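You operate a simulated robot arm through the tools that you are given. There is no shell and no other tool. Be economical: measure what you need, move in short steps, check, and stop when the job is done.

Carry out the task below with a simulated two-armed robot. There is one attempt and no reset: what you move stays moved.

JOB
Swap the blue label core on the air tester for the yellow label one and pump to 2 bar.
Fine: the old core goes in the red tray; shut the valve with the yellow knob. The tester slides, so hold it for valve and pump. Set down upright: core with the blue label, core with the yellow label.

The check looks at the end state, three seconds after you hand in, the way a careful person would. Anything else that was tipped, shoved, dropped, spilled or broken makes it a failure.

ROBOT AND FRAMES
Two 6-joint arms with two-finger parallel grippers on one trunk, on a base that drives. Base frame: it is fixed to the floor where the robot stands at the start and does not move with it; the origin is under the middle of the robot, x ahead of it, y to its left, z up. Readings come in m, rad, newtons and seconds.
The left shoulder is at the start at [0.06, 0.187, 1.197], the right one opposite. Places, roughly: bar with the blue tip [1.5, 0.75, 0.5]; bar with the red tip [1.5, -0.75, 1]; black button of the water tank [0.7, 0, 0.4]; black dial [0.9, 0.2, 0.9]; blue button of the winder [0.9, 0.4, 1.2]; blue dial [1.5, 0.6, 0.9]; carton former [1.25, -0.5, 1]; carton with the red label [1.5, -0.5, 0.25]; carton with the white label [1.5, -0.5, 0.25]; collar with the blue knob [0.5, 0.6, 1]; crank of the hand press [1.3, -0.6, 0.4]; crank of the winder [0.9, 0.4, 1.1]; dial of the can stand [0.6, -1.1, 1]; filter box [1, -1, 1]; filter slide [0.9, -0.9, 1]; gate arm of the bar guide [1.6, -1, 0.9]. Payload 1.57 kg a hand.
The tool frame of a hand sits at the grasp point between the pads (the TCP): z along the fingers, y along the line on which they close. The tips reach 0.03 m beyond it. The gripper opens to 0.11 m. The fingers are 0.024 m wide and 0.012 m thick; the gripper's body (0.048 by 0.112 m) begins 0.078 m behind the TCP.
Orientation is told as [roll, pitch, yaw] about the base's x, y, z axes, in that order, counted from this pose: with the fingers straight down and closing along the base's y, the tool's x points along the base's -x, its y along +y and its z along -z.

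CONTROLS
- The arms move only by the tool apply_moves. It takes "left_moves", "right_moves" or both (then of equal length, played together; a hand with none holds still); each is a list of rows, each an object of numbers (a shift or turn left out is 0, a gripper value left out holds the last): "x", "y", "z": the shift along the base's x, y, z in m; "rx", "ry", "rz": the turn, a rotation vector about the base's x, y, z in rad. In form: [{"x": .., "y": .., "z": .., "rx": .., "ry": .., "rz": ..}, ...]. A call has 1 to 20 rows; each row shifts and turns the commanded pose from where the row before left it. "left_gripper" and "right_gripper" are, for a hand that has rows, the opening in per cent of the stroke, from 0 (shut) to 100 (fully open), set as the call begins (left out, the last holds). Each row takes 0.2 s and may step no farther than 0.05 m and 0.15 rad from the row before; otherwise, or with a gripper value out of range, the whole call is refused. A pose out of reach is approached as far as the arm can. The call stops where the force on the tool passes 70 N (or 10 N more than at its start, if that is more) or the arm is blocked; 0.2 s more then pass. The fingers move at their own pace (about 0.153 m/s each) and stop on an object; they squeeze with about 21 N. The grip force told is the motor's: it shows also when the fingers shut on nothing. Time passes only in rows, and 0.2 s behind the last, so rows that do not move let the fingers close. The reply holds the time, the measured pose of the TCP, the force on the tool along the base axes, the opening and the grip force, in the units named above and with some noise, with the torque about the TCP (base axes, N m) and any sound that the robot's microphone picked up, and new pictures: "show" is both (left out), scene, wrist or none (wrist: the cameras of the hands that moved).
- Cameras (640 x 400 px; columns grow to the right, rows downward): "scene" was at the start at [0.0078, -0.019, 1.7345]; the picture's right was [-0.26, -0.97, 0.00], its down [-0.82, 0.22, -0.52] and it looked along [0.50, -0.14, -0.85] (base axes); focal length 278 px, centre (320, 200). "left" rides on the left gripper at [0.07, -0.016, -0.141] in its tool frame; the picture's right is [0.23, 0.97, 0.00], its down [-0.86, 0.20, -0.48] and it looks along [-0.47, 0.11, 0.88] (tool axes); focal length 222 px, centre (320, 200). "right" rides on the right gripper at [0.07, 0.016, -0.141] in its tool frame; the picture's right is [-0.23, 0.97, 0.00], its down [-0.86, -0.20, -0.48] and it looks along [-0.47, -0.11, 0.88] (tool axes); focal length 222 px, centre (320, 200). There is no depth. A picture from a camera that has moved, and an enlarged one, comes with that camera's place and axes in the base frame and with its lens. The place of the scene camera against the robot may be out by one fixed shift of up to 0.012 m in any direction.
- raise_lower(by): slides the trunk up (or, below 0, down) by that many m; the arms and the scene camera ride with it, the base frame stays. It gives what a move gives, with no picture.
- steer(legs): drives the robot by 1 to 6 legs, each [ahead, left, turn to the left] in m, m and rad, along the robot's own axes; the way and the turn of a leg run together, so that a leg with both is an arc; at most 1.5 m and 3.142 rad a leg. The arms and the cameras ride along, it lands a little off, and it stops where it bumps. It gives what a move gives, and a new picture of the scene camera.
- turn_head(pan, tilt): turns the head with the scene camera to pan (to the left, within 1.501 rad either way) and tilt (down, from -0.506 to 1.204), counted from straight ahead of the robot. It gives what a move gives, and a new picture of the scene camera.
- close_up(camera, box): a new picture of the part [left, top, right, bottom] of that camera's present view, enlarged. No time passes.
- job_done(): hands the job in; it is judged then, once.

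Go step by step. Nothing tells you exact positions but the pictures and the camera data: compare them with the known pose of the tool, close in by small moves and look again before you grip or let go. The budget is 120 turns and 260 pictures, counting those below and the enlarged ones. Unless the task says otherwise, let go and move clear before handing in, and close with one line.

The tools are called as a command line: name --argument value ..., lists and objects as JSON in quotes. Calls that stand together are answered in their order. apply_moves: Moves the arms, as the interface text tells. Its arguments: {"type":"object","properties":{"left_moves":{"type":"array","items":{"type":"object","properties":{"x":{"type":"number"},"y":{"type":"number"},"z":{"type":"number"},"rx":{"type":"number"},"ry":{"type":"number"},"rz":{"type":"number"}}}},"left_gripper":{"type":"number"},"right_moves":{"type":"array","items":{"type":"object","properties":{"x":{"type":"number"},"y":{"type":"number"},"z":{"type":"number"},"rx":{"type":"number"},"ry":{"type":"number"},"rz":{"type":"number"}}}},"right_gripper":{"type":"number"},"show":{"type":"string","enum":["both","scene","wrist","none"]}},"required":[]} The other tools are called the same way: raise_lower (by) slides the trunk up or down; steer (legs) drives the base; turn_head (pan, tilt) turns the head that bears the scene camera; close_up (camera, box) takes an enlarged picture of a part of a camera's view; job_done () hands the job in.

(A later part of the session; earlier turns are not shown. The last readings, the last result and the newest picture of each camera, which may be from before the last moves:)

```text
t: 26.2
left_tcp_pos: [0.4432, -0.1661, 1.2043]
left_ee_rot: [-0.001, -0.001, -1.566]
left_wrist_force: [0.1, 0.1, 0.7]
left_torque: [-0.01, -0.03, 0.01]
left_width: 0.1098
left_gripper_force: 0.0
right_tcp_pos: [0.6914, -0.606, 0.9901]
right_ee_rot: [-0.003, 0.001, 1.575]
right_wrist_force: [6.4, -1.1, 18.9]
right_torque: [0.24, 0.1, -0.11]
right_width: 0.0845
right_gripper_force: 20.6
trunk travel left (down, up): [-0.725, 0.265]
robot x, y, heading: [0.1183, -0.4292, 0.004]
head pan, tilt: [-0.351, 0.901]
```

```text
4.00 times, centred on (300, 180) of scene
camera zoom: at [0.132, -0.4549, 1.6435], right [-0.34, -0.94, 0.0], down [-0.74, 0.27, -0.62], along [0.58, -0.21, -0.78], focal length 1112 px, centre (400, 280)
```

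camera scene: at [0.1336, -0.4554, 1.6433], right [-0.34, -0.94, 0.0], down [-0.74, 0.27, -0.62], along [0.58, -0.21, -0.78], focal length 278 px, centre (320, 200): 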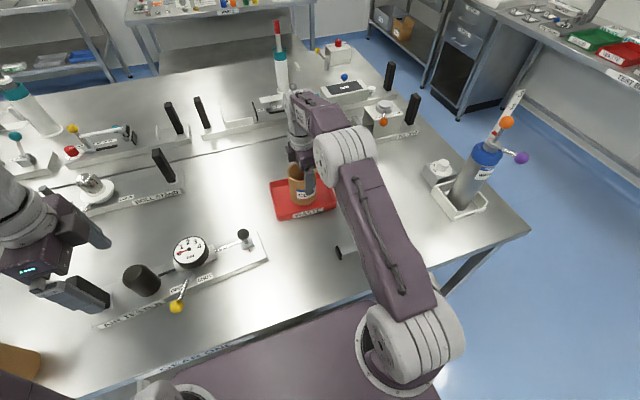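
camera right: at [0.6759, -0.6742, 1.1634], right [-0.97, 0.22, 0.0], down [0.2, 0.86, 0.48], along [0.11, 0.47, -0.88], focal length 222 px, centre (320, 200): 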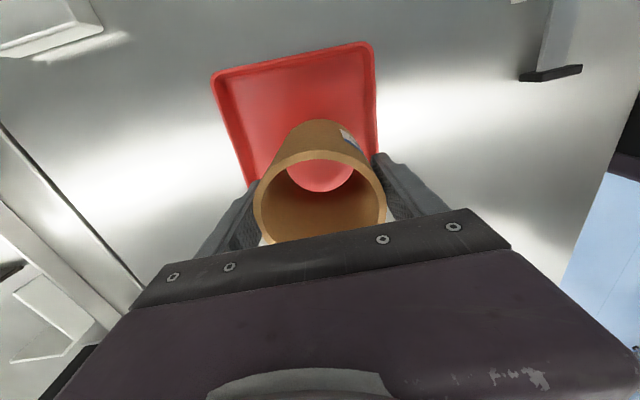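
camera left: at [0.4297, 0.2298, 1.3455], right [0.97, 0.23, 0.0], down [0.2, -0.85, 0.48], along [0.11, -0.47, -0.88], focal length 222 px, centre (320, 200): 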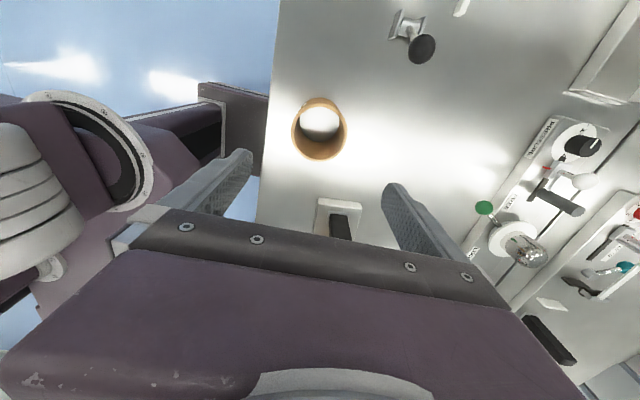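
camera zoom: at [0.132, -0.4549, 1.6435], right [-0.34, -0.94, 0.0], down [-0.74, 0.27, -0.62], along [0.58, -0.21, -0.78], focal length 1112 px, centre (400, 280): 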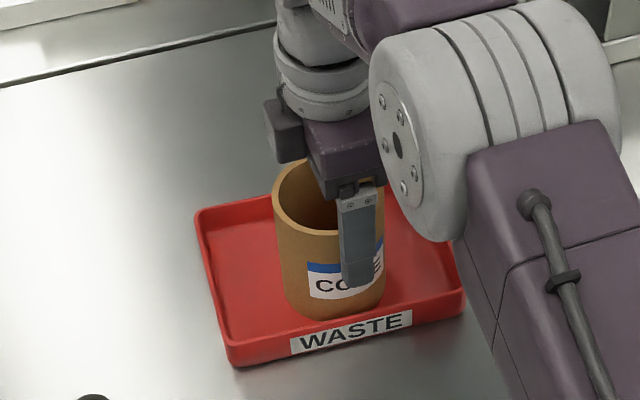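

The core touches the tray floor. I'll relax the push by 2 mm, open, and lift away.

apply_moves --right_moves '[{"z": 0.003}, {}]' --show "none"

apply_moves --right_moves '[{}, {}, {}, {"z": 0.02}, {"z": 0.03}, {"z": 0.04}, {"z": 0.04}, {"z": 0.04}, {"z": 0.04}]' --right_gripper 100

```text
t: 26.8
left_tcp_pos: [0.445, -0.1653, 1.2042]
left_ee_rot: [-0.002, -0.001, -1.568]
left_wrist_force: [-1.2, -0.8, 0.8]
left_torque: [0.01, 0.04, -0.02]
left_width: 0.1098
left_gripper_force: 0.0
right_tcp_pos: [0.6896, -0.6043, 0.992]
right_ee_rot: [0.005, 0.0, 1.572]
right_wrist_force: [0.3, 0.5, -0.1]
right_torque: [0.06, -0.08, 0.04]
right_width: 0.0842
right_gripper_force: 21.6
trunk travel left (down, up): [-0.725, 0.265]
robot x, y, heading: [0.1159, -0.4276, 0.003]
head pan, tilt: [-0.351, 0.901]
```

```text
t: 28.8
left_tcp_pos: [0.4408, -0.1667, 1.2052]
left_ee_rot: [0.002, -0.001, -1.568]
left_wrist_force: [-0.6, -1.6, 0.8]
left_torque: [0.0, -0.04, 0.02]
left_width: 0.11
left_gripper_force: 0.0
right_tcp_pos: [0.6639, -0.6092, 1.1911]
right_ee_rot: [-0.002, 0.001, 1.575]
right_wrist_force: [-0.2, 0.2, 0.3]
right_torque: [-0.02, -0.03, 0.0]
right_width: 0.1101
right_gripper_force: 0.0
right hand out of reach, approached as far as the arm can: row 8, 9
trunk travel left (down, up): [-0.725, 0.265]
robot x, y, heading: [0.1225, -0.4282, 0.001]
head pan, tilt: [-0.351, 0.901]
camera scene: at [0.13, -0.4549, 1.6433], right [-0.34, -0.94, 0.0], down [-0.74, 0.27, -0.62], along [0.59, -0.21, -0.78], focal length 278 px, centre (320, 200)
camera right: at [0.6482, -0.6772, 1.3324], right [-0.97, 0.22, 0.0], down [0.2, 0.86, 0.48], along [0.11, 0.47, -0.88], focal length 222 px, centre (320, 200)
```

scene: 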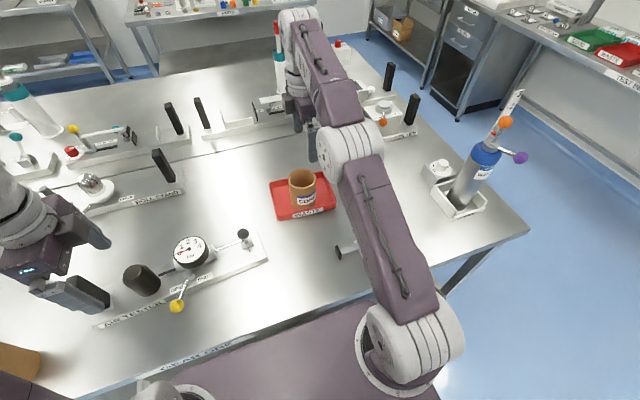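
right: 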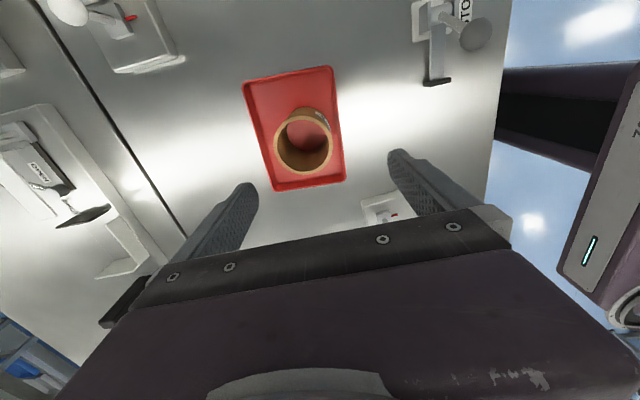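

The blue core stands upright in the tray. I'll pull the right hand back and drive left to the yellow core.

apply_moves --right_moves '[{"x": -0.04, "y": -0.01}, {"x": -0.04, "y": -0.01}, {"x": -0.04, "y": -0.01}, {"x": -0.04, "y": -0.01}]' --show "none"

steer --legs '[[0, 0.33, 0]]'

```text
t: 29.8
left_tcp_pos: [0.4428, -0.1671, 1.2059]
left_ee_rot: [0.003, -0.002, -1.566]
left_wrist_force: [-0.9, 0.5, -0.1]
left_torque: [0.0, -0.02, 0.0]
left_width: 0.1099
left_gripper_force: 0.1
right_tcp_pos: [0.505, -0.6481, 1.1929]
right_ee_rot: [-0.003, -0.001, 1.574]
right_wrist_force: [-0.4, 0.2, 0.0]
right_torque: [-0.01, -0.01, 0.03]
right_width: 0.11
right_gripper_force: 0.2
trunk travel left (down, up): [-0.725, 0.265]
robot x, y, heading: [0.1197, -0.429, 0.005]
head pan, tilt: [-0.351, 0.901]
```

```text
t: 31.9
left_tcp_pos: [0.4441, 0.1609, 1.2041]
left_ee_rot: [0.0, -0.001, -1.57]
left_wrist_force: [0.7, -0.4, 0.0]
left_torque: [-0.03, 0.01, 0.02]
left_width: 0.1099
left_gripper_force: 0.1
right_tcp_pos: [0.5067, -0.3192, 1.1913]
right_ee_rot: [0.0, -0.002, 1.572]
right_wrist_force: [0.7, -0.7, 0.2]
right_torque: [0.02, 0.03, -0.01]
right_width: 0.1101
right_gripper_force: 0.0
trunk travel left (down, up): [-0.725, 0.265]
robot x, y, heading: [0.1163, -0.0995, 0.006]
head pan, tilt: [-0.351, 0.901]
camera scene: at [0.1326, -0.1284, 1.6433], right [-0.34, -0.94, 0.0], down [-0.74, 0.27, -0.62], along [0.58, -0.21, -0.78], focal length 278 px, centre (320, 200)
```

scene: 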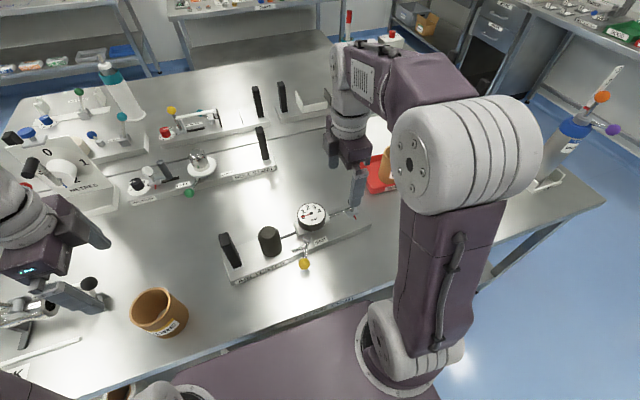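

The left hand is over the yellow core again. I'll lower it to just above the rim and check the centring.

apply_moves --left_moves '[{"z": -0.04}, {"z": -0.04}, {"z": -0.04}, {}, {}]' --show "none"

close_up --camera "left" --box '[240, 70, 400, 250]'

```text
t: 33.1
left_tcp_pos: [0.4464, 0.1605, 1.0845]
left_ee_rot: [0.0, -0.002, -1.568]
left_wrist_force: [-0.7, 0.0, -0.5]
left_torque: [-0.02, 0.0, 0.01]
left_width: 0.11
left_gripper_force: 0.1
right_tcp_pos: [0.5073, -0.3179, 1.1906]
right_ee_rot: [0.0, 0.0, 1.572]
right_wrist_force: [0.2, 0.6, 0.7]
right_torque: [0.01, 0.01, -0.01]
right_width: 0.11
right_gripper_force: 0.0
trunk travel left (down, up): [-0.725, 0.265]
robot x, y, heading: [0.1209, -0.0985, 0.003]
head pan, tilt: [-0.351, 0.901]
```

```text
2.22 times, centred on (320, 160) of left
camera zoom: at [0.4292, 0.2317, 1.2258], right [0.97, 0.23, 0.0], down [0.2, -0.85, 0.48], along [0.11, -0.47, -0.88], focal length 494 px, centre (320, 289)
```

zoom: 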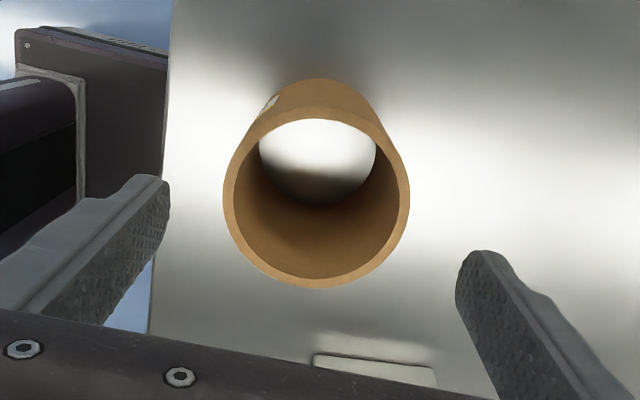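

The hand is well centred (3 mm off in y). I'll go down and grip the yellow core.

apply_moves --left_moves '[{"y": 0.003, "x": -0.001, "z": -0.03}, {"z": -0.04}, {"z": -0.03}, {}, {}]' --show "none"

apply_moves --left_moves '[{}, {}, {}, {}]' --left_gripper 0

```text
t: 34.4
left_tcp_pos: [0.4428, 0.1653, 0.9865]
left_ee_rot: [0.0, -0.001, -1.569]
left_wrist_force: [-1.5, 0.6, 0.1]
left_torque: [0.01, 0.02, 0.02]
left_width: 0.1099
left_gripper_force: 0.2
right_tcp_pos: [0.5059, -0.3181, 1.1913]
right_ee_rot: [-0.001, 0.0, 1.574]
right_wrist_force: [0.3, 0.5, -0.1]
right_torque: [-0.03, 0.0, 0.0]
right_width: 0.1097
right_gripper_force: 0.0
trunk travel left (down, up): [-0.725, 0.265]
robot x, y, heading: [0.1207, -0.1004, -0.002]
head pan, tilt: [-0.351, 0.901]
```

```text
t: 35.4
left_tcp_pos: [0.4412, 0.166, 0.9849]
left_ee_rot: [0.0, -0.002, -1.568]
left_wrist_force: [-0.1, 0.1, -0.6]
left_torque: [0.0, -0.02, 0.0]
left_width: 0.0857
left_gripper_force: 21.1
right_tcp_pos: [0.5054, -0.3173, 1.1921]
right_ee_rot: [0.002, 0.0, 1.573]
right_wrist_force: [0.4, 0.6, -0.5]
right_torque: [0.02, 0.01, 0.02]
right_width: 0.1102
right_gripper_force: 0.0
trunk travel left (down, up): [-0.725, 0.265]
robot x, y, heading: [0.1197, -0.0994, 0.005]
head pan, tilt: [-0.351, 0.901]
camera scene: at [0.1326, -0.1268, 1.6433], right [-0.34, -0.94, 0.0], down [-0.74, 0.27, -0.62], along [0.58, -0.21, -0.78], focal length 278 px, centre (320, 200)
camera left: at [0.4259, 0.2358, 1.127], right [0.97, 0.23, 0.0], down [0.2, -0.85, 0.48], along [0.11, -0.47, -0.88], focal length 222 px, centre (320, 200)
```

scene: 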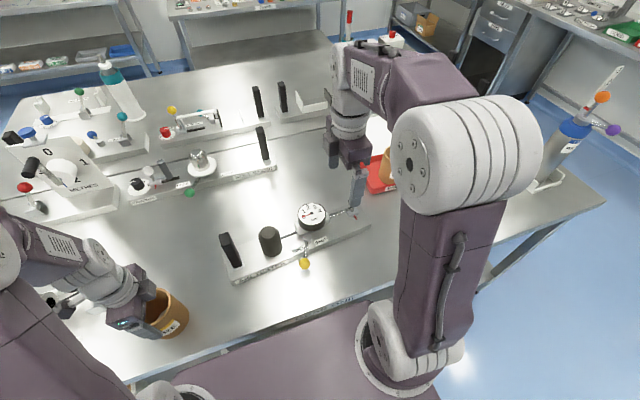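
left: 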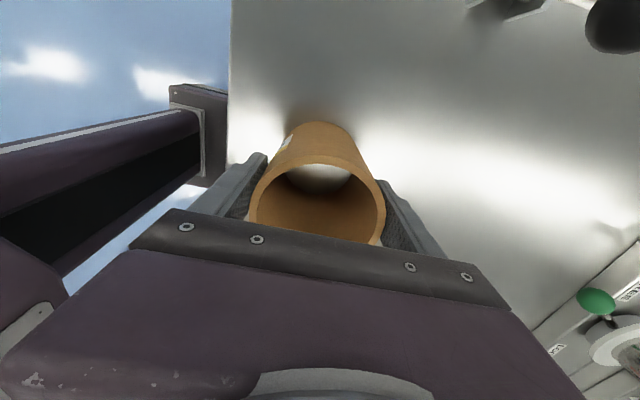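

The yellow core is gripped. I'll lift it and carry it above the tester's peg.

apply_moves --left_moves '[{"z": 0.03}, {"z": 0.045}, {"z": 0.045}, {"z": 0.045}, {"z": 0.045}, {"x": 0.015, "y": -0.045}, {"x": 0.015, "y": -0.045}, {"x": 0.015, "y": -0.045}, {"x": 0.015, "y": -0.045}, {"x": 0.015, "y": -0.045}, {"x": 0.0195, "y": -0.045}, {"y": -0.031}, {}, {}]'

```text
t: 38.4
left_tcp_pos: [0.5382, -0.1364, 1.1943]
left_ee_rot: [-0.003, -0.003, -1.569]
left_wrist_force: [0.0, 0.3, -1.1]
left_torque: [0.03, 0.03, -0.03]
left_width: 0.0856
left_gripper_force: 21.1
right_tcp_pos: [0.5062, -0.3178, 1.1908]
right_ee_rot: [-0.001, -0.001, 1.571]
right_wrist_force: [0.1, -0.6, 0.2]
right_torque: [0.01, -0.02, -0.02]
right_width: 0.1101
right_gripper_force: 0.1
trunk travel left (down, up): [-0.725, 0.265]
robot x, y, heading: [0.1224, -0.0982, -0.003]
head pan, tilt: [-0.351, 0.901]
camera scene: at [0.1332, -0.127, 1.6433], right [-0.34, -0.94, 0.0], down [-0.74, 0.27, -0.62], along [0.58, -0.21, -0.78], focal length 278 px, centre (320, 200)
camera left: at [0.522, -0.067, 1.3361], right [0.97, 0.23, 0.0], down [0.2, -0.85, 0.48], along [0.11, -0.47, -0.88], focal length 222 px, centre (320, 200)
```

scene: 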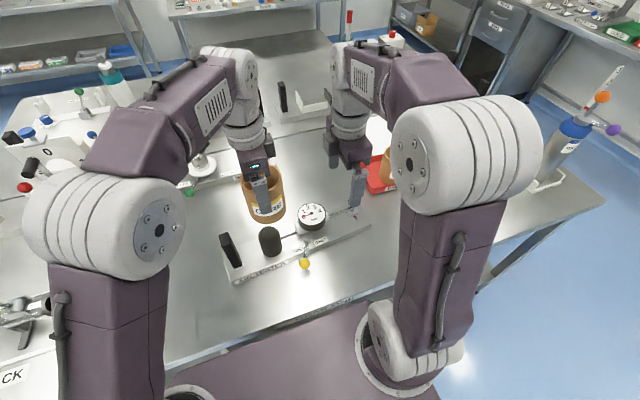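
left: 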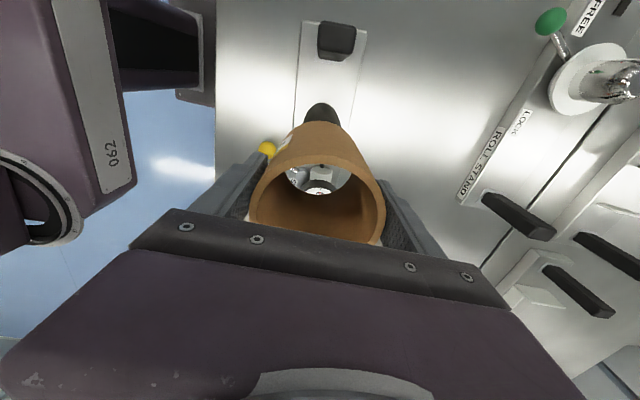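

The core is above the peg. I'll zoom in with the wrist and scene cameras to check its alignment before lowering.

close_up --camera "left" --box '[230, 90, 410, 250]'

close_up --camera "scene" --box '[200, 150, 360, 290]'

```text
2.50 times, centred on (320, 170) of left
camera zoom: at [0.522, -0.067, 1.3361], right [0.97, 0.23, 0.0], down [0.2, -0.85, 0.48], along [0.11, -0.47, -0.88], focal length 555 px, centre (320, 275)
```

zoom: 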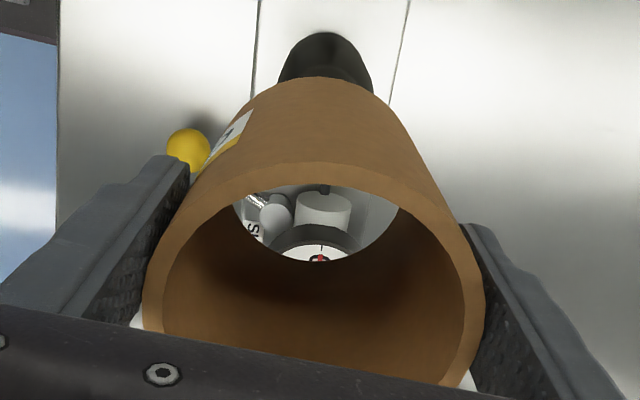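

```text
2.86 times, centred on (280, 220) of scene
camera zoom: at [0.1332, -0.127, 1.6433], right [-0.34, -0.94, 0.0], down [-0.74, 0.27, -0.62], along [0.58, -0.21, -0.78], focal length 794 px, centre (434, 143)
```

zoom: 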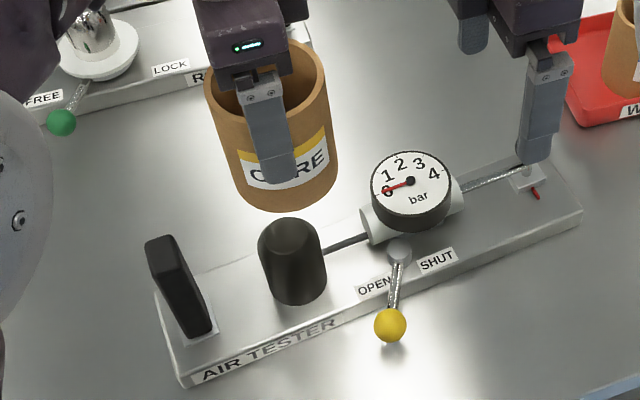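

The core sits about 1 cm off the TCP in y, so I'll shift +0.019 in y to line it up with the peg. Then I'll lower to just above the peg and look.

apply_moves --left_moves '[{"y": 0.019, "x": -0.001}, {"z": -0.03}, {"z": -0.035}, {}, {}]'

close_up --camera "scene" --box '[200, 150, 360, 290]'

close_up --camera "left" --box '[230, 90, 410, 250]'

```text
t: 39.5
left_tcp_pos: [0.5367, -0.1182, 1.129]
left_ee_rot: [-0.001, -0.001, -1.57]
left_wrist_force: [-0.8, -0.3, -1.6]
left_torque: [0.02, 0.0, 0.03]
left_width: 0.0854
left_gripper_force: 21.2
right_tcp_pos: [0.5061, -0.319, 1.1906]
right_ee_rot: [0.0, 0.0, 1.573]
right_wrist_force: [-0.5, -0.9, 0.5]
right_torque: [-0.01, -0.01, 0.01]
right_width: 0.1099
right_gripper_force: 0.1
trunk travel left (down, up): [-0.725, 0.265]
robot x, y, heading: [0.118, -0.099, 0.0]
head pan, tilt: [-0.351, 0.901]
camera scene: at [0.1329, -0.1272, 1.6433], right [-0.34, -0.94, 0.0], down [-0.74, 0.27, -0.62], along [0.58, -0.21, -0.78], focal length 278 px, centre (320, 200)
camera left: at [0.5204, -0.0477, 1.2707], right [0.97, 0.23, 0.0], down [0.2, -0.85, 0.48], along [0.11, -0.47, -0.88], focal length 222 px, centre (320, 200)
```

scene: 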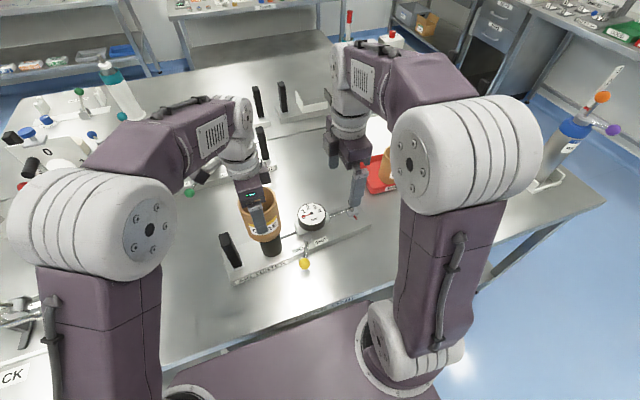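
left: 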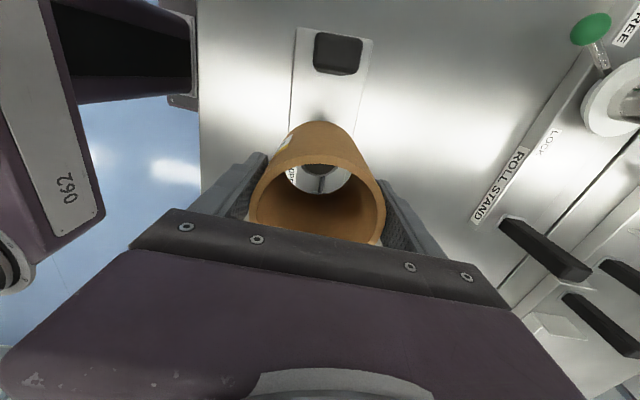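

```text
2.86 times, centred on (280, 220) of scene
camera zoom: at [0.1329, -0.1272, 1.6433], right [-0.34, -0.94, 0.0], down [-0.74, 0.27, -0.62], along [0.58, -0.21, -0.78], focal length 794 px, centre (434, 143)
```

zoom: 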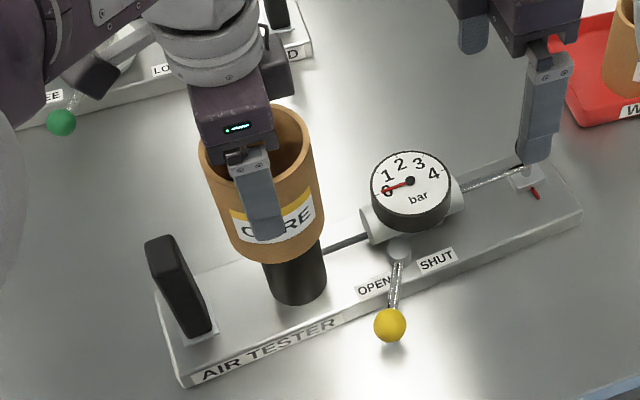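

```text
2.50 times, centred on (320, 170) of left
camera zoom: at [0.5204, -0.0477, 1.2707], right [0.97, 0.23, 0.0], down [0.2, -0.85, 0.48], along [0.11, -0.47, -0.88], focal length 555 px, centre (320, 275)
```

zoom: 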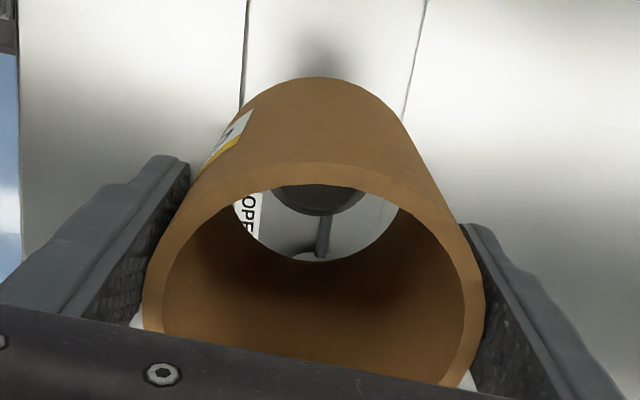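

The alignment looks good to within a few mm. I'll lower gently over the domed peg and watch the force.

apply_moves --left_moves '[{"y": -0.003, "z": -0.02}, {"z": -0.015}, {"z": -0.015}, {}]'

close_up --camera "scene" --box '[200, 150, 360, 290]'

close_up --camera "left" --box '[230, 90, 410, 250]'

```text
t: 40.5
left_tcp_pos: [0.538, -0.1191, 1.079]
left_ee_rot: [0.001, -0.001, -1.568]
left_wrist_force: [-0.9, -0.1, -1.5]
left_torque: [0.01, 0.0, -0.03]
left_width: 0.0856
left_gripper_force: 21.4
right_tcp_pos: [0.505, -0.3176, 1.1906]
right_ee_rot: [-0.001, -0.001, 1.573]
right_wrist_force: [0.7, 0.0, -0.2]
right_torque: [0.0, 0.02, 0.0]
right_width: 0.1102
right_gripper_force: 0.0
trunk travel left (down, up): [-0.725, 0.265]
robot x, y, heading: [0.1221, -0.1002, 0.002]
head pan, tilt: [-0.351, 0.901]
camera scene: at [0.1327, -0.1269, 1.6433], right [-0.34, -0.94, 0.0], down [-0.74, 0.27, -0.62], along [0.58, -0.21, -0.78], focal length 278 px, centre (320, 200)
camera left: at [0.5211, -0.0488, 1.2209], right [0.97, 0.23, 0.0], down [0.2, -0.85, 0.48], along [0.11, -0.47, -0.88], focal length 222 px, centre (320, 200)
```

scene: 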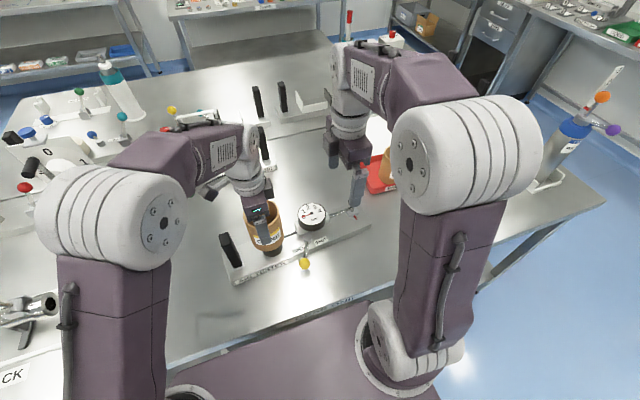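
left: 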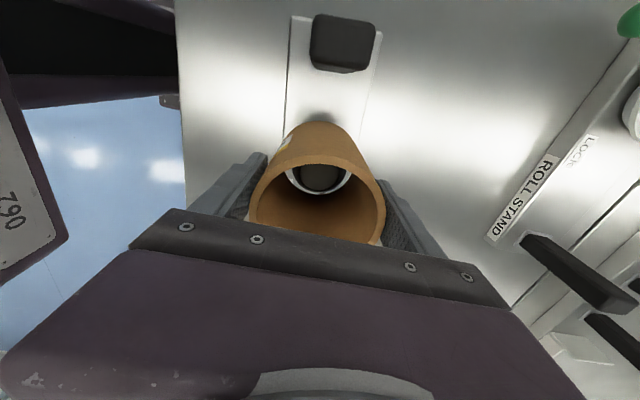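

```text
2.86 times, centred on (280, 220) of scene
camera zoom: at [0.1327, -0.1269, 1.6433], right [-0.34, -0.94, 0.0], down [-0.74, 0.27, -0.62], along [0.58, -0.21, -0.78], focal length 794 px, centre (434, 143)
```

zoom: 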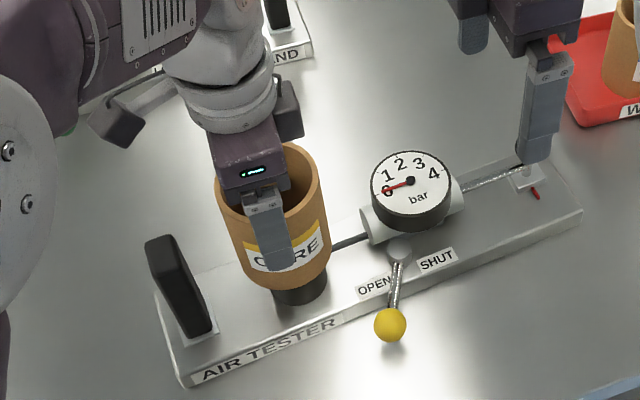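

```text
2.50 times, centred on (320, 170) of left
camera zoom: at [0.5211, -0.0488, 1.2209], right [0.97, 0.23, 0.0], down [0.2, -0.85, 0.48], along [0.11, -0.47, -0.88], focal length 555 px, centre (320, 275)
```

zoom: 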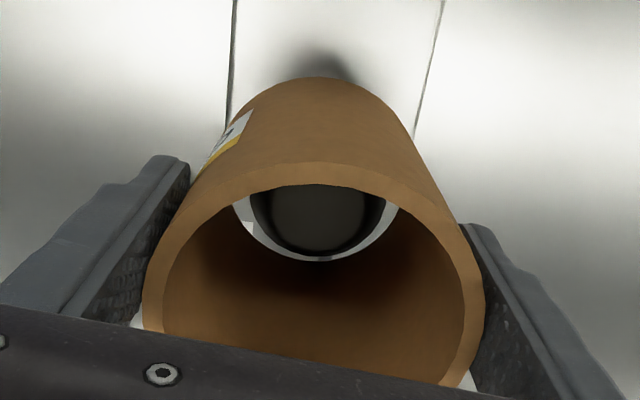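

The peg is entering the core cleanly. I'll keep lowering.

apply_moves --left_moves '[{"z": -0.015}, {"z": -0.015}, {"z": -0.012}, {}]' --show "none"

close_up --camera "left" --box '[230, 90, 410, 250]'

```text
t: 41.5
left_tcp_pos: [0.5367, -0.1204, 1.0383]
left_ee_rot: [0.0, -0.003, -1.569]
left_wrist_force: [0.6, 0.0, -0.8]
left_torque: [0.03, 0.01, 0.0]
left_width: 0.0857
left_gripper_force: 20.5
right_tcp_pos: [0.507, -0.3183, 1.1907]
right_ee_rot: [-0.001, 0.001, 1.573]
right_wrist_force: [0.3, 0.3, -0.2]
right_torque: [-0.03, -0.03, 0.02]
right_width: 0.1101
right_gripper_force: 0.1
trunk travel left (down, up): [-0.725, 0.265]
robot x, y, heading: [0.1206, -0.1009, 0.001]
head pan, tilt: [-0.351, 0.901]
```

```text
2.50 times, centred on (320, 170) of left
camera zoom: at [0.5203, -0.0495, 1.1796], right [0.97, 0.23, 0.0], down [0.2, -0.85, 0.48], along [0.11, -0.47, -0.88], focal length 555 px, centre (320, 275)
```

zoom: 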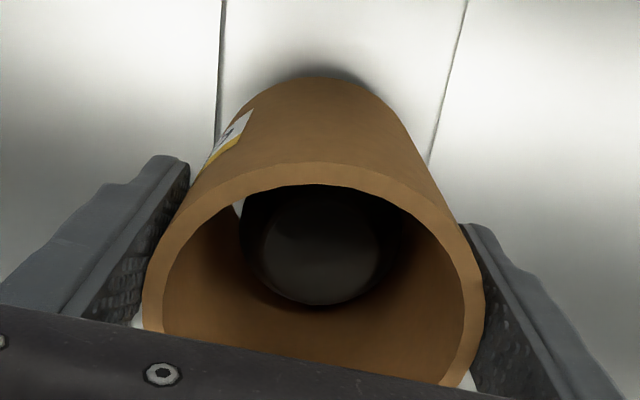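

There's no contact force yet. I'll lower the last part in small steps.

apply_moves --left_moves '[{"z": -0.008}, {"z": -0.006}, {"z": -0.004}, {}]' --show "none"

apply_moves --left_moves '[{"z": -0.003}, {"z": -0.003}, {}]' --show "none"

close_up --camera "scene" --box '[200, 150, 360, 290]'

```text
t: 42.5
left_tcp_pos: [0.5362, -0.1194, 1.0192]
left_ee_rot: [0.0, -0.002, -1.569]
left_wrist_force: [0.2, 0.2, -0.8]
left_torque: [-0.01, 0.0, 0.01]
left_width: 0.0856
left_gripper_force: 21.3
right_tcp_pos: [0.5062, -0.319, 1.1899]
right_ee_rot: [-0.001, -0.001, 1.573]
right_wrist_force: [-0.2, -0.6, 0.2]
right_torque: [0.01, -0.02, 0.04]
right_width: 0.1101
right_gripper_force: 0.0
trunk travel left (down, up): [-0.725, 0.265]
robot x, y, heading: [0.1169, -0.1022, 0.002]
head pan, tilt: [-0.351, 0.901]
```

```text
t: 43.4
left_tcp_pos: [0.5372, -0.1198, 1.0142]
left_ee_rot: [0.002, -0.002, -1.568]
left_wrist_force: [2.4, 1.7, 18.4]
left_torque: [0.01, 0.49, 0.02]
left_width: 0.0862
left_gripper_force: 21.2
right_tcp_pos: [0.5052, -0.3188, 1.1911]
right_ee_rot: [0.001, -0.001, 1.572]
right_wrist_force: [1.2, -0.1, 0.4]
right_torque: [-0.01, -0.03, -0.01]
right_width: 0.1099
right_gripper_force: 0.2
trunk travel left (down, up): [-0.725, 0.265]
robot x, y, heading: [0.1207, -0.0984, 0.001]
head pan, tilt: [-0.351, 0.901]
```

```text
2.86 times, centred on (280, 220) of scene
camera zoom: at [0.1316, -0.1265, 1.6436], right [-0.34, -0.94, 0.0], down [-0.74, 0.27, -0.62], along [0.58, -0.21, -0.78], focal length 794 px, centre (434, 143)
```

zoom: 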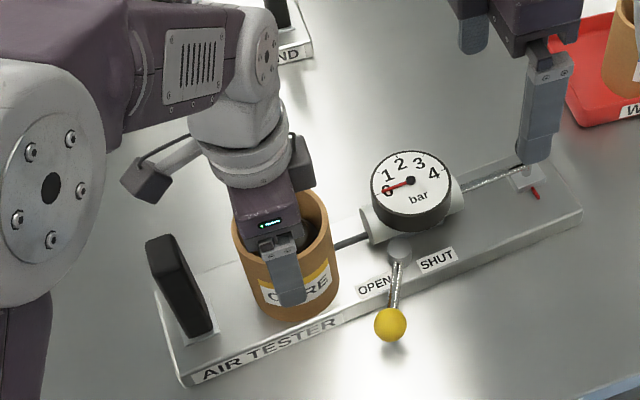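

It's seated, with contact at about the expected height. I'll ease off, release, and raise the left hand.

apply_moves --left_moves '[{"z": 0.002}, {}]' --show "none"

apply_moves --left_moves '[{}, {}, {}, {"z": 0.02}, {"z": 0.03}, {"z": 0.04}, {"z": 0.04}, {"z": 0.03}, {"y": 0.04}, {"y": 0.04}, {"y": 0.04}]' --left_gripper 100

close_up --camera "scene" --box '[200, 150, 360, 290]'

```text
t: 44.0
left_tcp_pos: [0.5359, -0.1211, 1.0134]
left_ee_rot: [-0.003, -0.001, -1.568]
left_wrist_force: [0.5, 0.1, 0.9]
left_torque: [-0.08, -0.15, 0.03]
left_width: 0.0857
left_gripper_force: 20.9
right_tcp_pos: [0.5065, -0.3186, 1.1912]
right_ee_rot: [0.0, -0.002, 1.574]
right_wrist_force: [0.1, -0.1, -0.8]
right_torque: [-0.01, 0.04, -0.01]
right_width: 0.11
right_gripper_force: 0.1
trunk travel left (down, up): [-0.725, 0.265]
robot x, y, heading: [0.1188, -0.1016, -0.003]
head pan, tilt: [-0.351, 0.901]
```

```text
t: 46.4
left_tcp_pos: [0.5366, -0.0005, 1.1752]
left_ee_rot: [0.0, -0.002, -1.569]
left_wrist_force: [0.0, 0.0, -0.2]
left_torque: [0.02, 0.0, -0.02]
left_width: 0.11
left_gripper_force: 0.0
right_tcp_pos: [0.5059, -0.3183, 1.1909]
right_ee_rot: [0.0, 0.0, 1.573]
right_wrist_force: [-0.5, 0.1, -0.4]
right_torque: [0.01, -0.02, 0.02]
right_width: 0.1098
right_gripper_force: 0.2
trunk travel left (down, up): [-0.725, 0.265]
robot x, y, heading: [0.1247, -0.1009, 0.0]
head pan, tilt: [-0.351, 0.901]
camera scene: at [0.1325, -0.1259, 1.6434], right [-0.34, -0.94, 0.0], down [-0.74, 0.27, -0.62], along [0.58, -0.21, -0.78], focal length 278 px, centre (320, 200)
camera left: at [0.5199, 0.0706, 1.3166], right [0.97, 0.23, 0.0], down [0.2, -0.85, 0.48], along [0.11, -0.47, -0.88], focal length 222 px, centre (320, 200)
```

scene: 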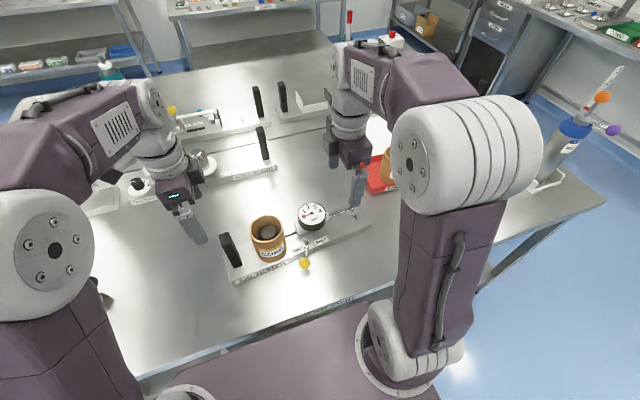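
left: 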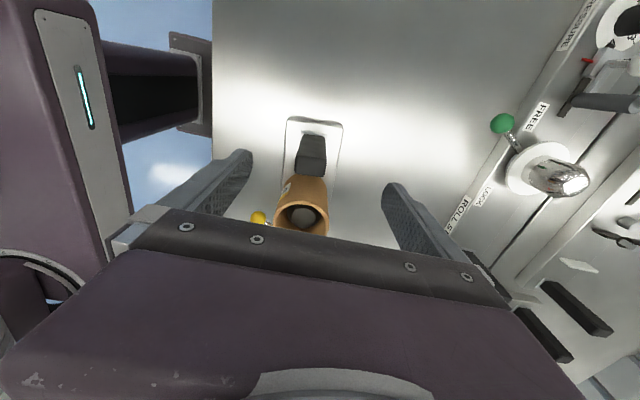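

```text
2.86 times, centred on (280, 220) of scene
camera zoom: at [0.1325, -0.1259, 1.6434], right [-0.34, -0.94, 0.0], down [-0.74, 0.27, -0.62], along [0.58, -0.21, -0.78], focal length 794 px, centre (434, 143)
```

zoom: 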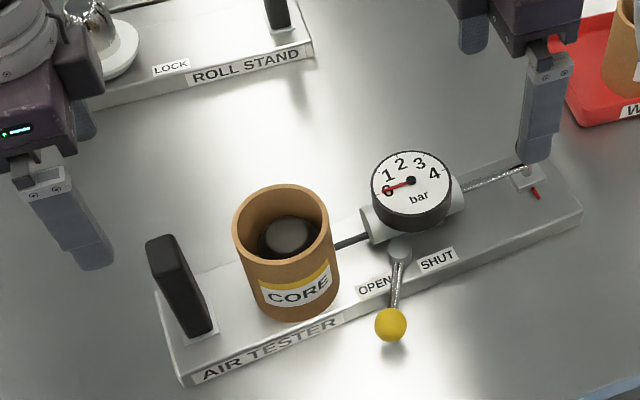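

The yellow core is seated. Next I'll locate the handle for the left hand and the valve knob and pump knob for the right.

close_up --camera "left" --box '[240, 90, 400, 240]'

close_up --camera "right" --box '[200, 0, 440, 250]'

```text
2.67 times, centred on (320, 165) of left
camera zoom: at [0.5199, 0.0706, 1.3166], right [0.97, 0.23, 0.0], down [0.2, -0.85, 0.48], along [0.11, -0.47, -0.88], focal length 592 px, centre (320, 293)
```

zoom: 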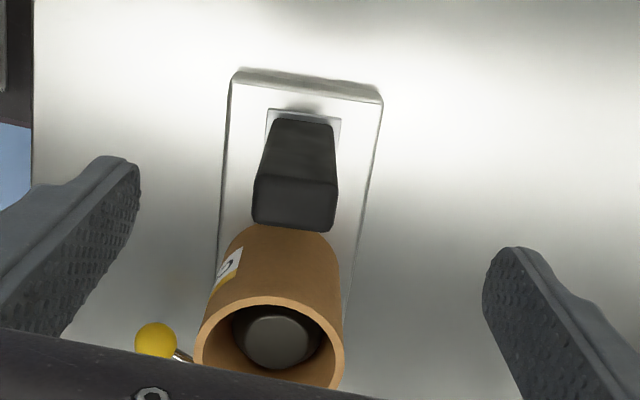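

```text
1.60 times, centred on (320, 125) of right
camera zoom: at [0.4897, -0.3866, 1.3328], right [-0.97, 0.23, 0.0], down [0.2, 0.86, 0.48], along [0.11, 0.47, -0.88], focal length 355 px, centre (320, 320)
```

zoom: 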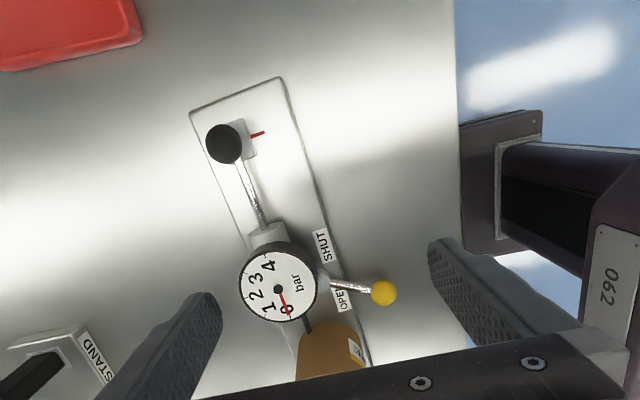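

Estimated positions: handle (0.531,-0.027, top ~1.05), valve pivot (0.528,-0.232), yellow knob (0.457,-0.198,0.944), pump knob (0.569,-0.393,1.006), tester turned about 0.1 rad. I'll line the left hand up with the handle.

apply_moves --left_moves '[{"x": -0.005, "y": -0.026, "rz": 0.1}, {"z": -0.03}, {"z": -0.03}, {}]'

close_up --camera "left" --box '[240, 90, 400, 240]'

```text
t: 47.4
left_tcp_pos: [0.5319, -0.0287, 1.1157]
left_ee_rot: [0.0, -0.001, -1.467]
left_wrist_force: [-0.3, 0.6, 0.6]
left_torque: [-0.02, -0.01, 0.02]
left_width: 0.1099
left_gripper_force: 0.0
right_tcp_pos: [0.5045, -0.3191, 1.1913]
right_ee_rot: [-0.001, -0.001, 1.573]
right_wrist_force: [0.5, 0.1, -0.4]
right_torque: [0.03, 0.01, 0.0]
right_width: 0.11
right_gripper_force: 0.1
trunk travel left (down, up): [-0.725, 0.265]
robot x, y, heading: [0.1193, -0.1012, 0.0]
head pan, tilt: [-0.351, 0.901]
camera scene: at [0.132, -0.1275, 1.6433], right [-0.34, -0.94, 0.0], down [-0.74, 0.27, -0.62], along [0.58, -0.21, -0.78], focal length 278 px, centre (320, 200)
camera left: at [0.5096, 0.0409, 1.2579], right [0.95, 0.33, 0.0], down [0.29, -0.83, 0.48], along [0.16, -0.45, -0.88], focal length 222 px, centre (320, 200)
```

scene: 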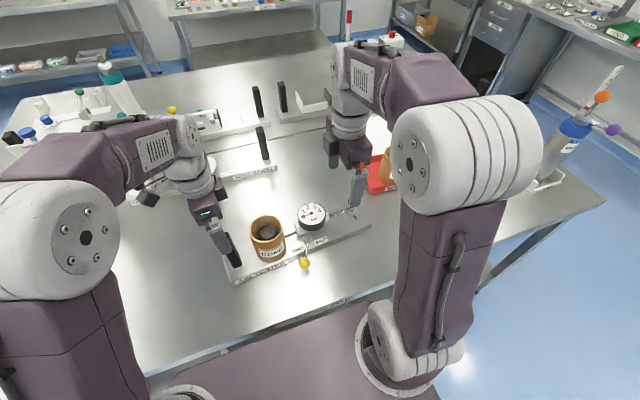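
left: 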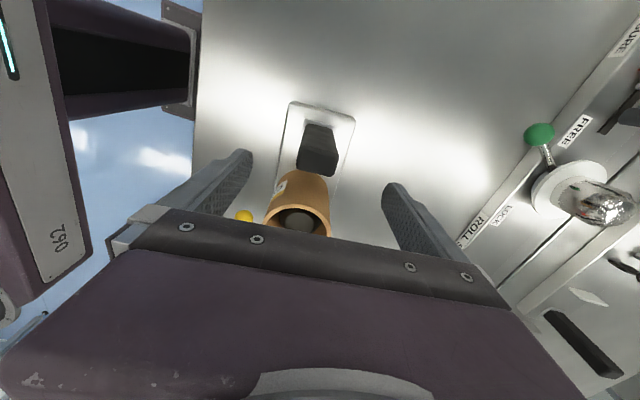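

```text
2.67 times, centred on (320, 165) of left
camera zoom: at [0.5096, 0.0409, 1.2579], right [0.95, 0.33, 0.0], down [0.29, -0.83, 0.48], along [0.16, -0.45, -0.88], focal length 592 px, centre (320, 293)
```

zoom: 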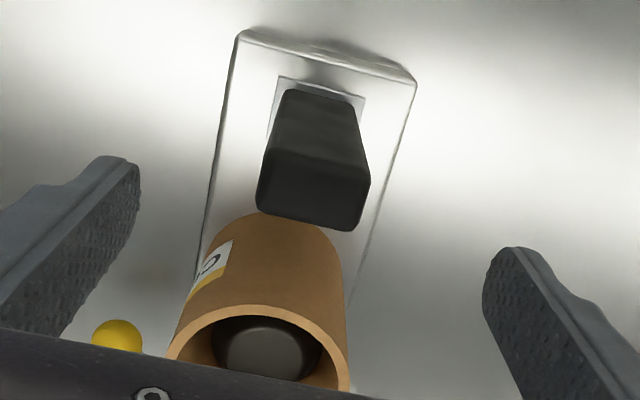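

The hand is aligned with the handle. I'll go down and close on it.

apply_moves --left_moves '[{"z": -0.04}, {"z": -0.03}, {"z": -0.022}, {}, {}]' --show "wrist"

close_up --camera "left" --box '[200, 60, 440, 240]'

```text
t: 48.5
left_tcp_pos: [0.5332, -0.0263, 1.0236]
left_ee_rot: [0.001, -0.002, -1.467]
left_wrist_force: [0.4, 0.3, 0.1]
left_torque: [0.01, 0.02, -0.02]
left_width: 0.1102
left_gripper_force: 0.0
right_tcp_pos: [0.5058, -0.3187, 1.1912]
right_ee_rot: [-0.001, 0.0, 1.572]
right_wrist_force: [-0.4, 0.2, 0.5]
right_torque: [0.01, -0.02, -0.01]
right_width: 0.11
right_gripper_force: 0.1
trunk travel left (down, up): [-0.725, 0.265]
robot x, y, heading: [0.1205, -0.0983, 0.001]
head pan, tilt: [-0.351, 0.901]
camera left: at [0.5102, 0.0418, 1.1657], right [0.95, 0.33, 0.0], down [0.29, -0.83, 0.48], along [0.16, -0.45, -0.88], focal length 222 px, centre (320, 200)
```

left: 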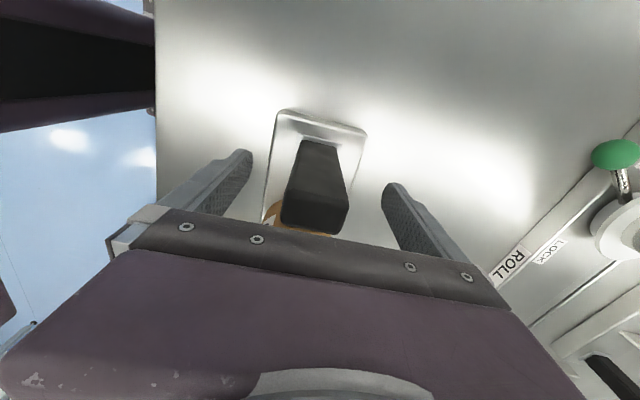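

```text
2.22 times, centred on (320, 150) of left
camera zoom: at [0.5102, 0.0418, 1.1657], right [0.95, 0.33, 0.0], down [0.29, -0.83, 0.48], along [0.16, -0.45, -0.88], focal length 494 px, centre (320, 311)
```

zoom: 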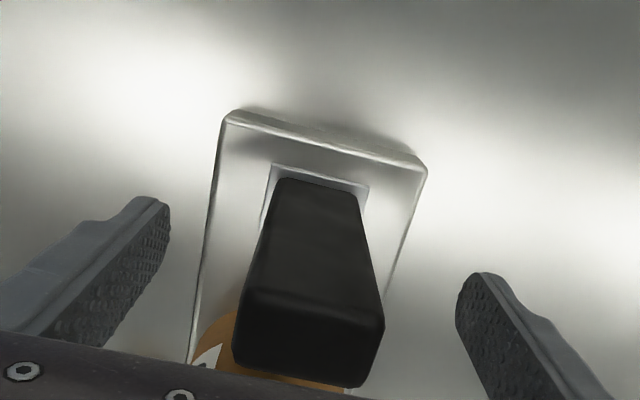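

The handle is about 3 mm off centre, so I'll correct that and close.

apply_moves --left_moves '[{"x": -0.003}, {}, {}]' --show "none"

apply_moves --left_moves '[{}, {}, {}, {}, {}]' --left_gripper 0 --show "both"

turn_head --pan -0.45 --tilt 0.95

```text
t: 49.4
left_tcp_pos: [0.53, -0.0274, 1.0232]
left_ee_rot: [0.001, -0.002, -1.468]
left_wrist_force: [-0.3, -0.6, -0.2]
left_torque: [-0.02, 0.02, 0.0]
left_width: 0.1098
left_gripper_force: 0.1
right_tcp_pos: [0.505, -0.3179, 1.191]
right_ee_rot: [-0.001, 0.0, 1.573]
right_wrist_force: [0.4, -0.4, 0.3]
right_torque: [0.01, 0.02, -0.04]
right_width: 0.1103
right_gripper_force: 0.0
trunk travel left (down, up): [-0.725, 0.265]
robot x, y, heading: [0.12, -0.0983, 0.001]
head pan, tilt: [-0.351, 0.901]
```

```text
t: 50.5
left_tcp_pos: [0.5291, -0.0259, 1.023]
left_ee_rot: [-0.001, -0.002, -1.469]
left_wrist_force: [-1.2, -0.3, -0.3]
left_torque: [-0.16, -0.03, -0.43]
left_width: 0.04
left_gripper_force: 20.9
right_tcp_pos: [0.506, -0.3174, 1.1912]
right_ee_rot: [0.0, 0.0, 1.574]
right_wrist_force: [-0.4, 0.6, 0.1]
right_torque: [0.0, 0.01, 0.04]
right_width: 0.1101
right_gripper_force: 0.1
trunk travel left (down, up): [-0.725, 0.265]
robot x, y, heading: [0.1198, -0.1004, 0.003]
head pan, tilt: [-0.351, 0.901]
camera scene: at [0.1324, -0.1269, 1.6433], right [-0.34, -0.94, 0.0], down [-0.74, 0.27, -0.62], along [0.58, -0.21, -0.78], focal length 278 px, centre (320, 200)
camera left: at [0.5068, 0.0416, 1.1653], right [0.95, 0.32, 0.0], down [0.29, -0.83, 0.48], along [0.16, -0.45, -0.88], focal length 222 px, centre (320, 200)
```

scene: 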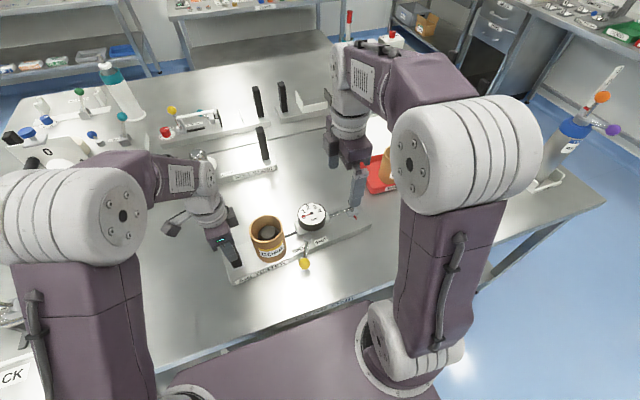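
left: 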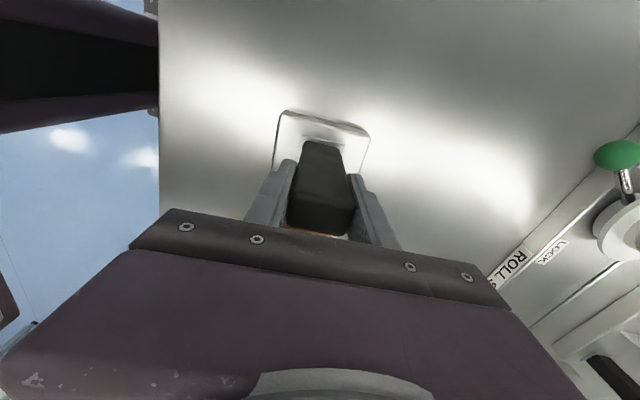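

```text
t: 51.2
left_tcp_pos: [0.53, -0.0269, 1.0238]
left_ee_rot: [-0.001, -0.002, -1.469]
left_wrist_force: [-0.6, 0.4, 0.3]
left_torque: [-0.02, -0.1, -0.72]
left_width: 0.0401
left_gripper_force: 20.9
right_tcp_pos: [0.5045, -0.318, 1.1915]
right_ee_rot: [-0.002, -0.001, 1.574]
right_wrist_force: [-0.8, 0.0, 0.1]
right_torque: [-0.03, 0.02, 0.0]
right_width: 0.1099
right_gripper_force: 0.0
trunk travel left (down, up): [-0.725, 0.265]
robot x, y, heading: [0.1232, -0.0998, 0.006]
head pan, tilt: [-0.45, 0.949]
camera scene: at [0.127, -0.1326, 1.6397], right [-0.43, -0.9, 0.0], down [-0.73, 0.35, -0.58], along [0.52, -0.25, -0.81], focal length 278 px, centre (320, 200)
```

scene: 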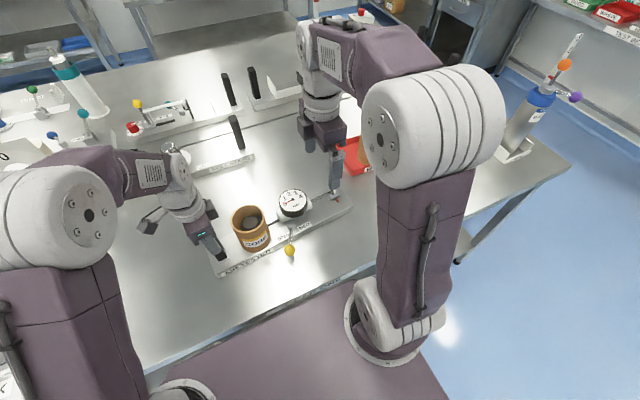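

The left hand holds the handle (0.040 m wide). I'll turn the right hand to straddle the yellow knob and bring it above.

apply_moves --right_moves '[{"x": -0.012, "rz": -0.1475}, {"x": -0.012, "rz": -0.1475}, {"x": -0.012, "rz": -0.1475}, {"x": -0.012, "rz": -0.1475}, {"y": 0.01, "rz": -0.1475}, {"y": 0.01, "rz": -0.1475}, {"y": 0.02, "rz": -0.1475}, {"y": 0.02, "rz": -0.1475}, {"y": 0.02, "rz": -0.1475}, {"y": 0.02, "rz": -0.1475}, {"y": 0.01, "rz": -0.1475}, {"y": 0.01, "rz": -0.1475}, {"z": -0.04}, {"z": -0.04}, {}]' --right_gripper 55

close_up --camera "right" --box '[200, 60, 440, 240]'

```text
t: 54.4
left_tcp_pos: [0.5303, -0.0264, 1.0237]
left_ee_rot: [0.0, -0.002, -1.469]
left_wrist_force: [-1.9, 0.1, 0.0]
left_torque: [-0.14, 0.03, -0.54]
left_width: 0.04
left_gripper_force: 20.9
right_tcp_pos: [0.4575, -0.1977, 1.1113]
right_ee_rot: [-0.001, 0.001, -0.197]
right_wrist_force: [0.2, -0.5, 0.3]
right_torque: [0.0, 0.01, -0.01]
right_width: 0.0605
right_gripper_force: 0.1
trunk travel left (down, up): [-0.725, 0.265]
robot x, y, heading: [0.1222, -0.0992, -0.0]
head pan, tilt: [-0.45, 0.949]
camera scene: at [0.127, -0.1326, 1.6397], right [-0.43, -0.9, 0.0], down [-0.73, 0.35, -0.58], along [0.52, -0.25, -0.81], focal length 278 px, centre (320, 200)
camera right: at [0.3916, -0.1668, 1.2525], right [0.41, 0.91, 0.0], down [0.8, -0.36, 0.48], along [0.44, -0.2, -0.88], focal length 222 px, centre (320, 200)
```

scene: 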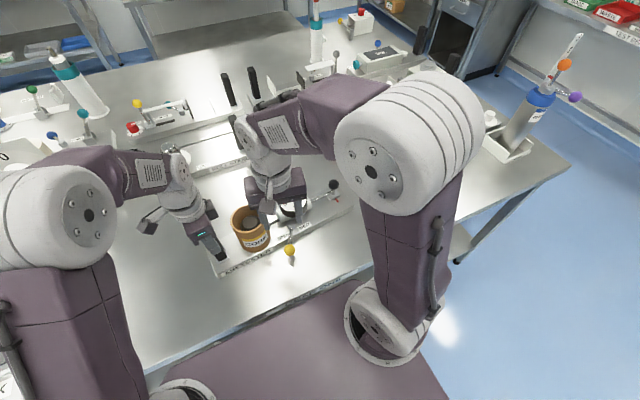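
right: 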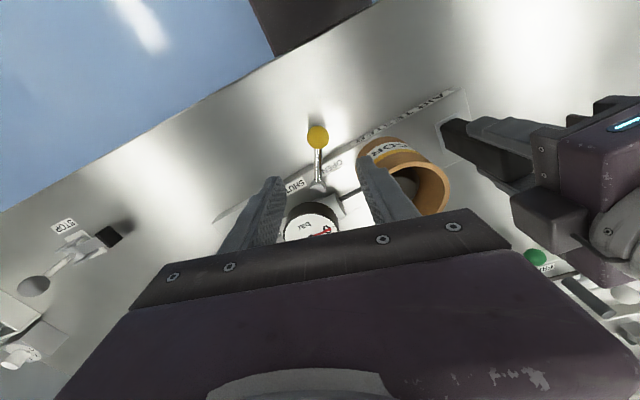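

```text
2.22 times, centred on (320, 150) of right
camera zoom: at [0.3916, -0.1668, 1.2525], right [0.41, 0.91, 0.0], down [0.8, -0.36, 0.48], along [0.44, -0.2, -0.88], focal length 494 px, centre (320, 311)
```

zoom: 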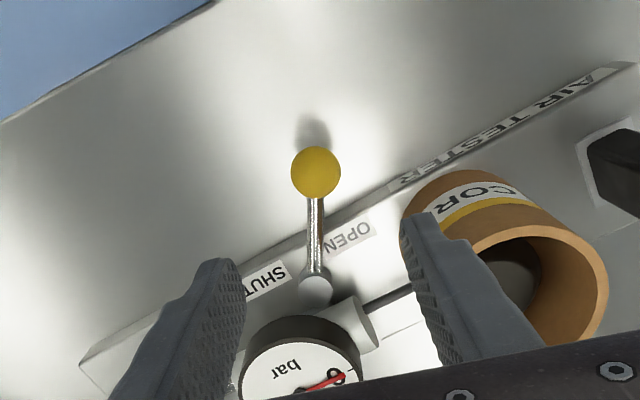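

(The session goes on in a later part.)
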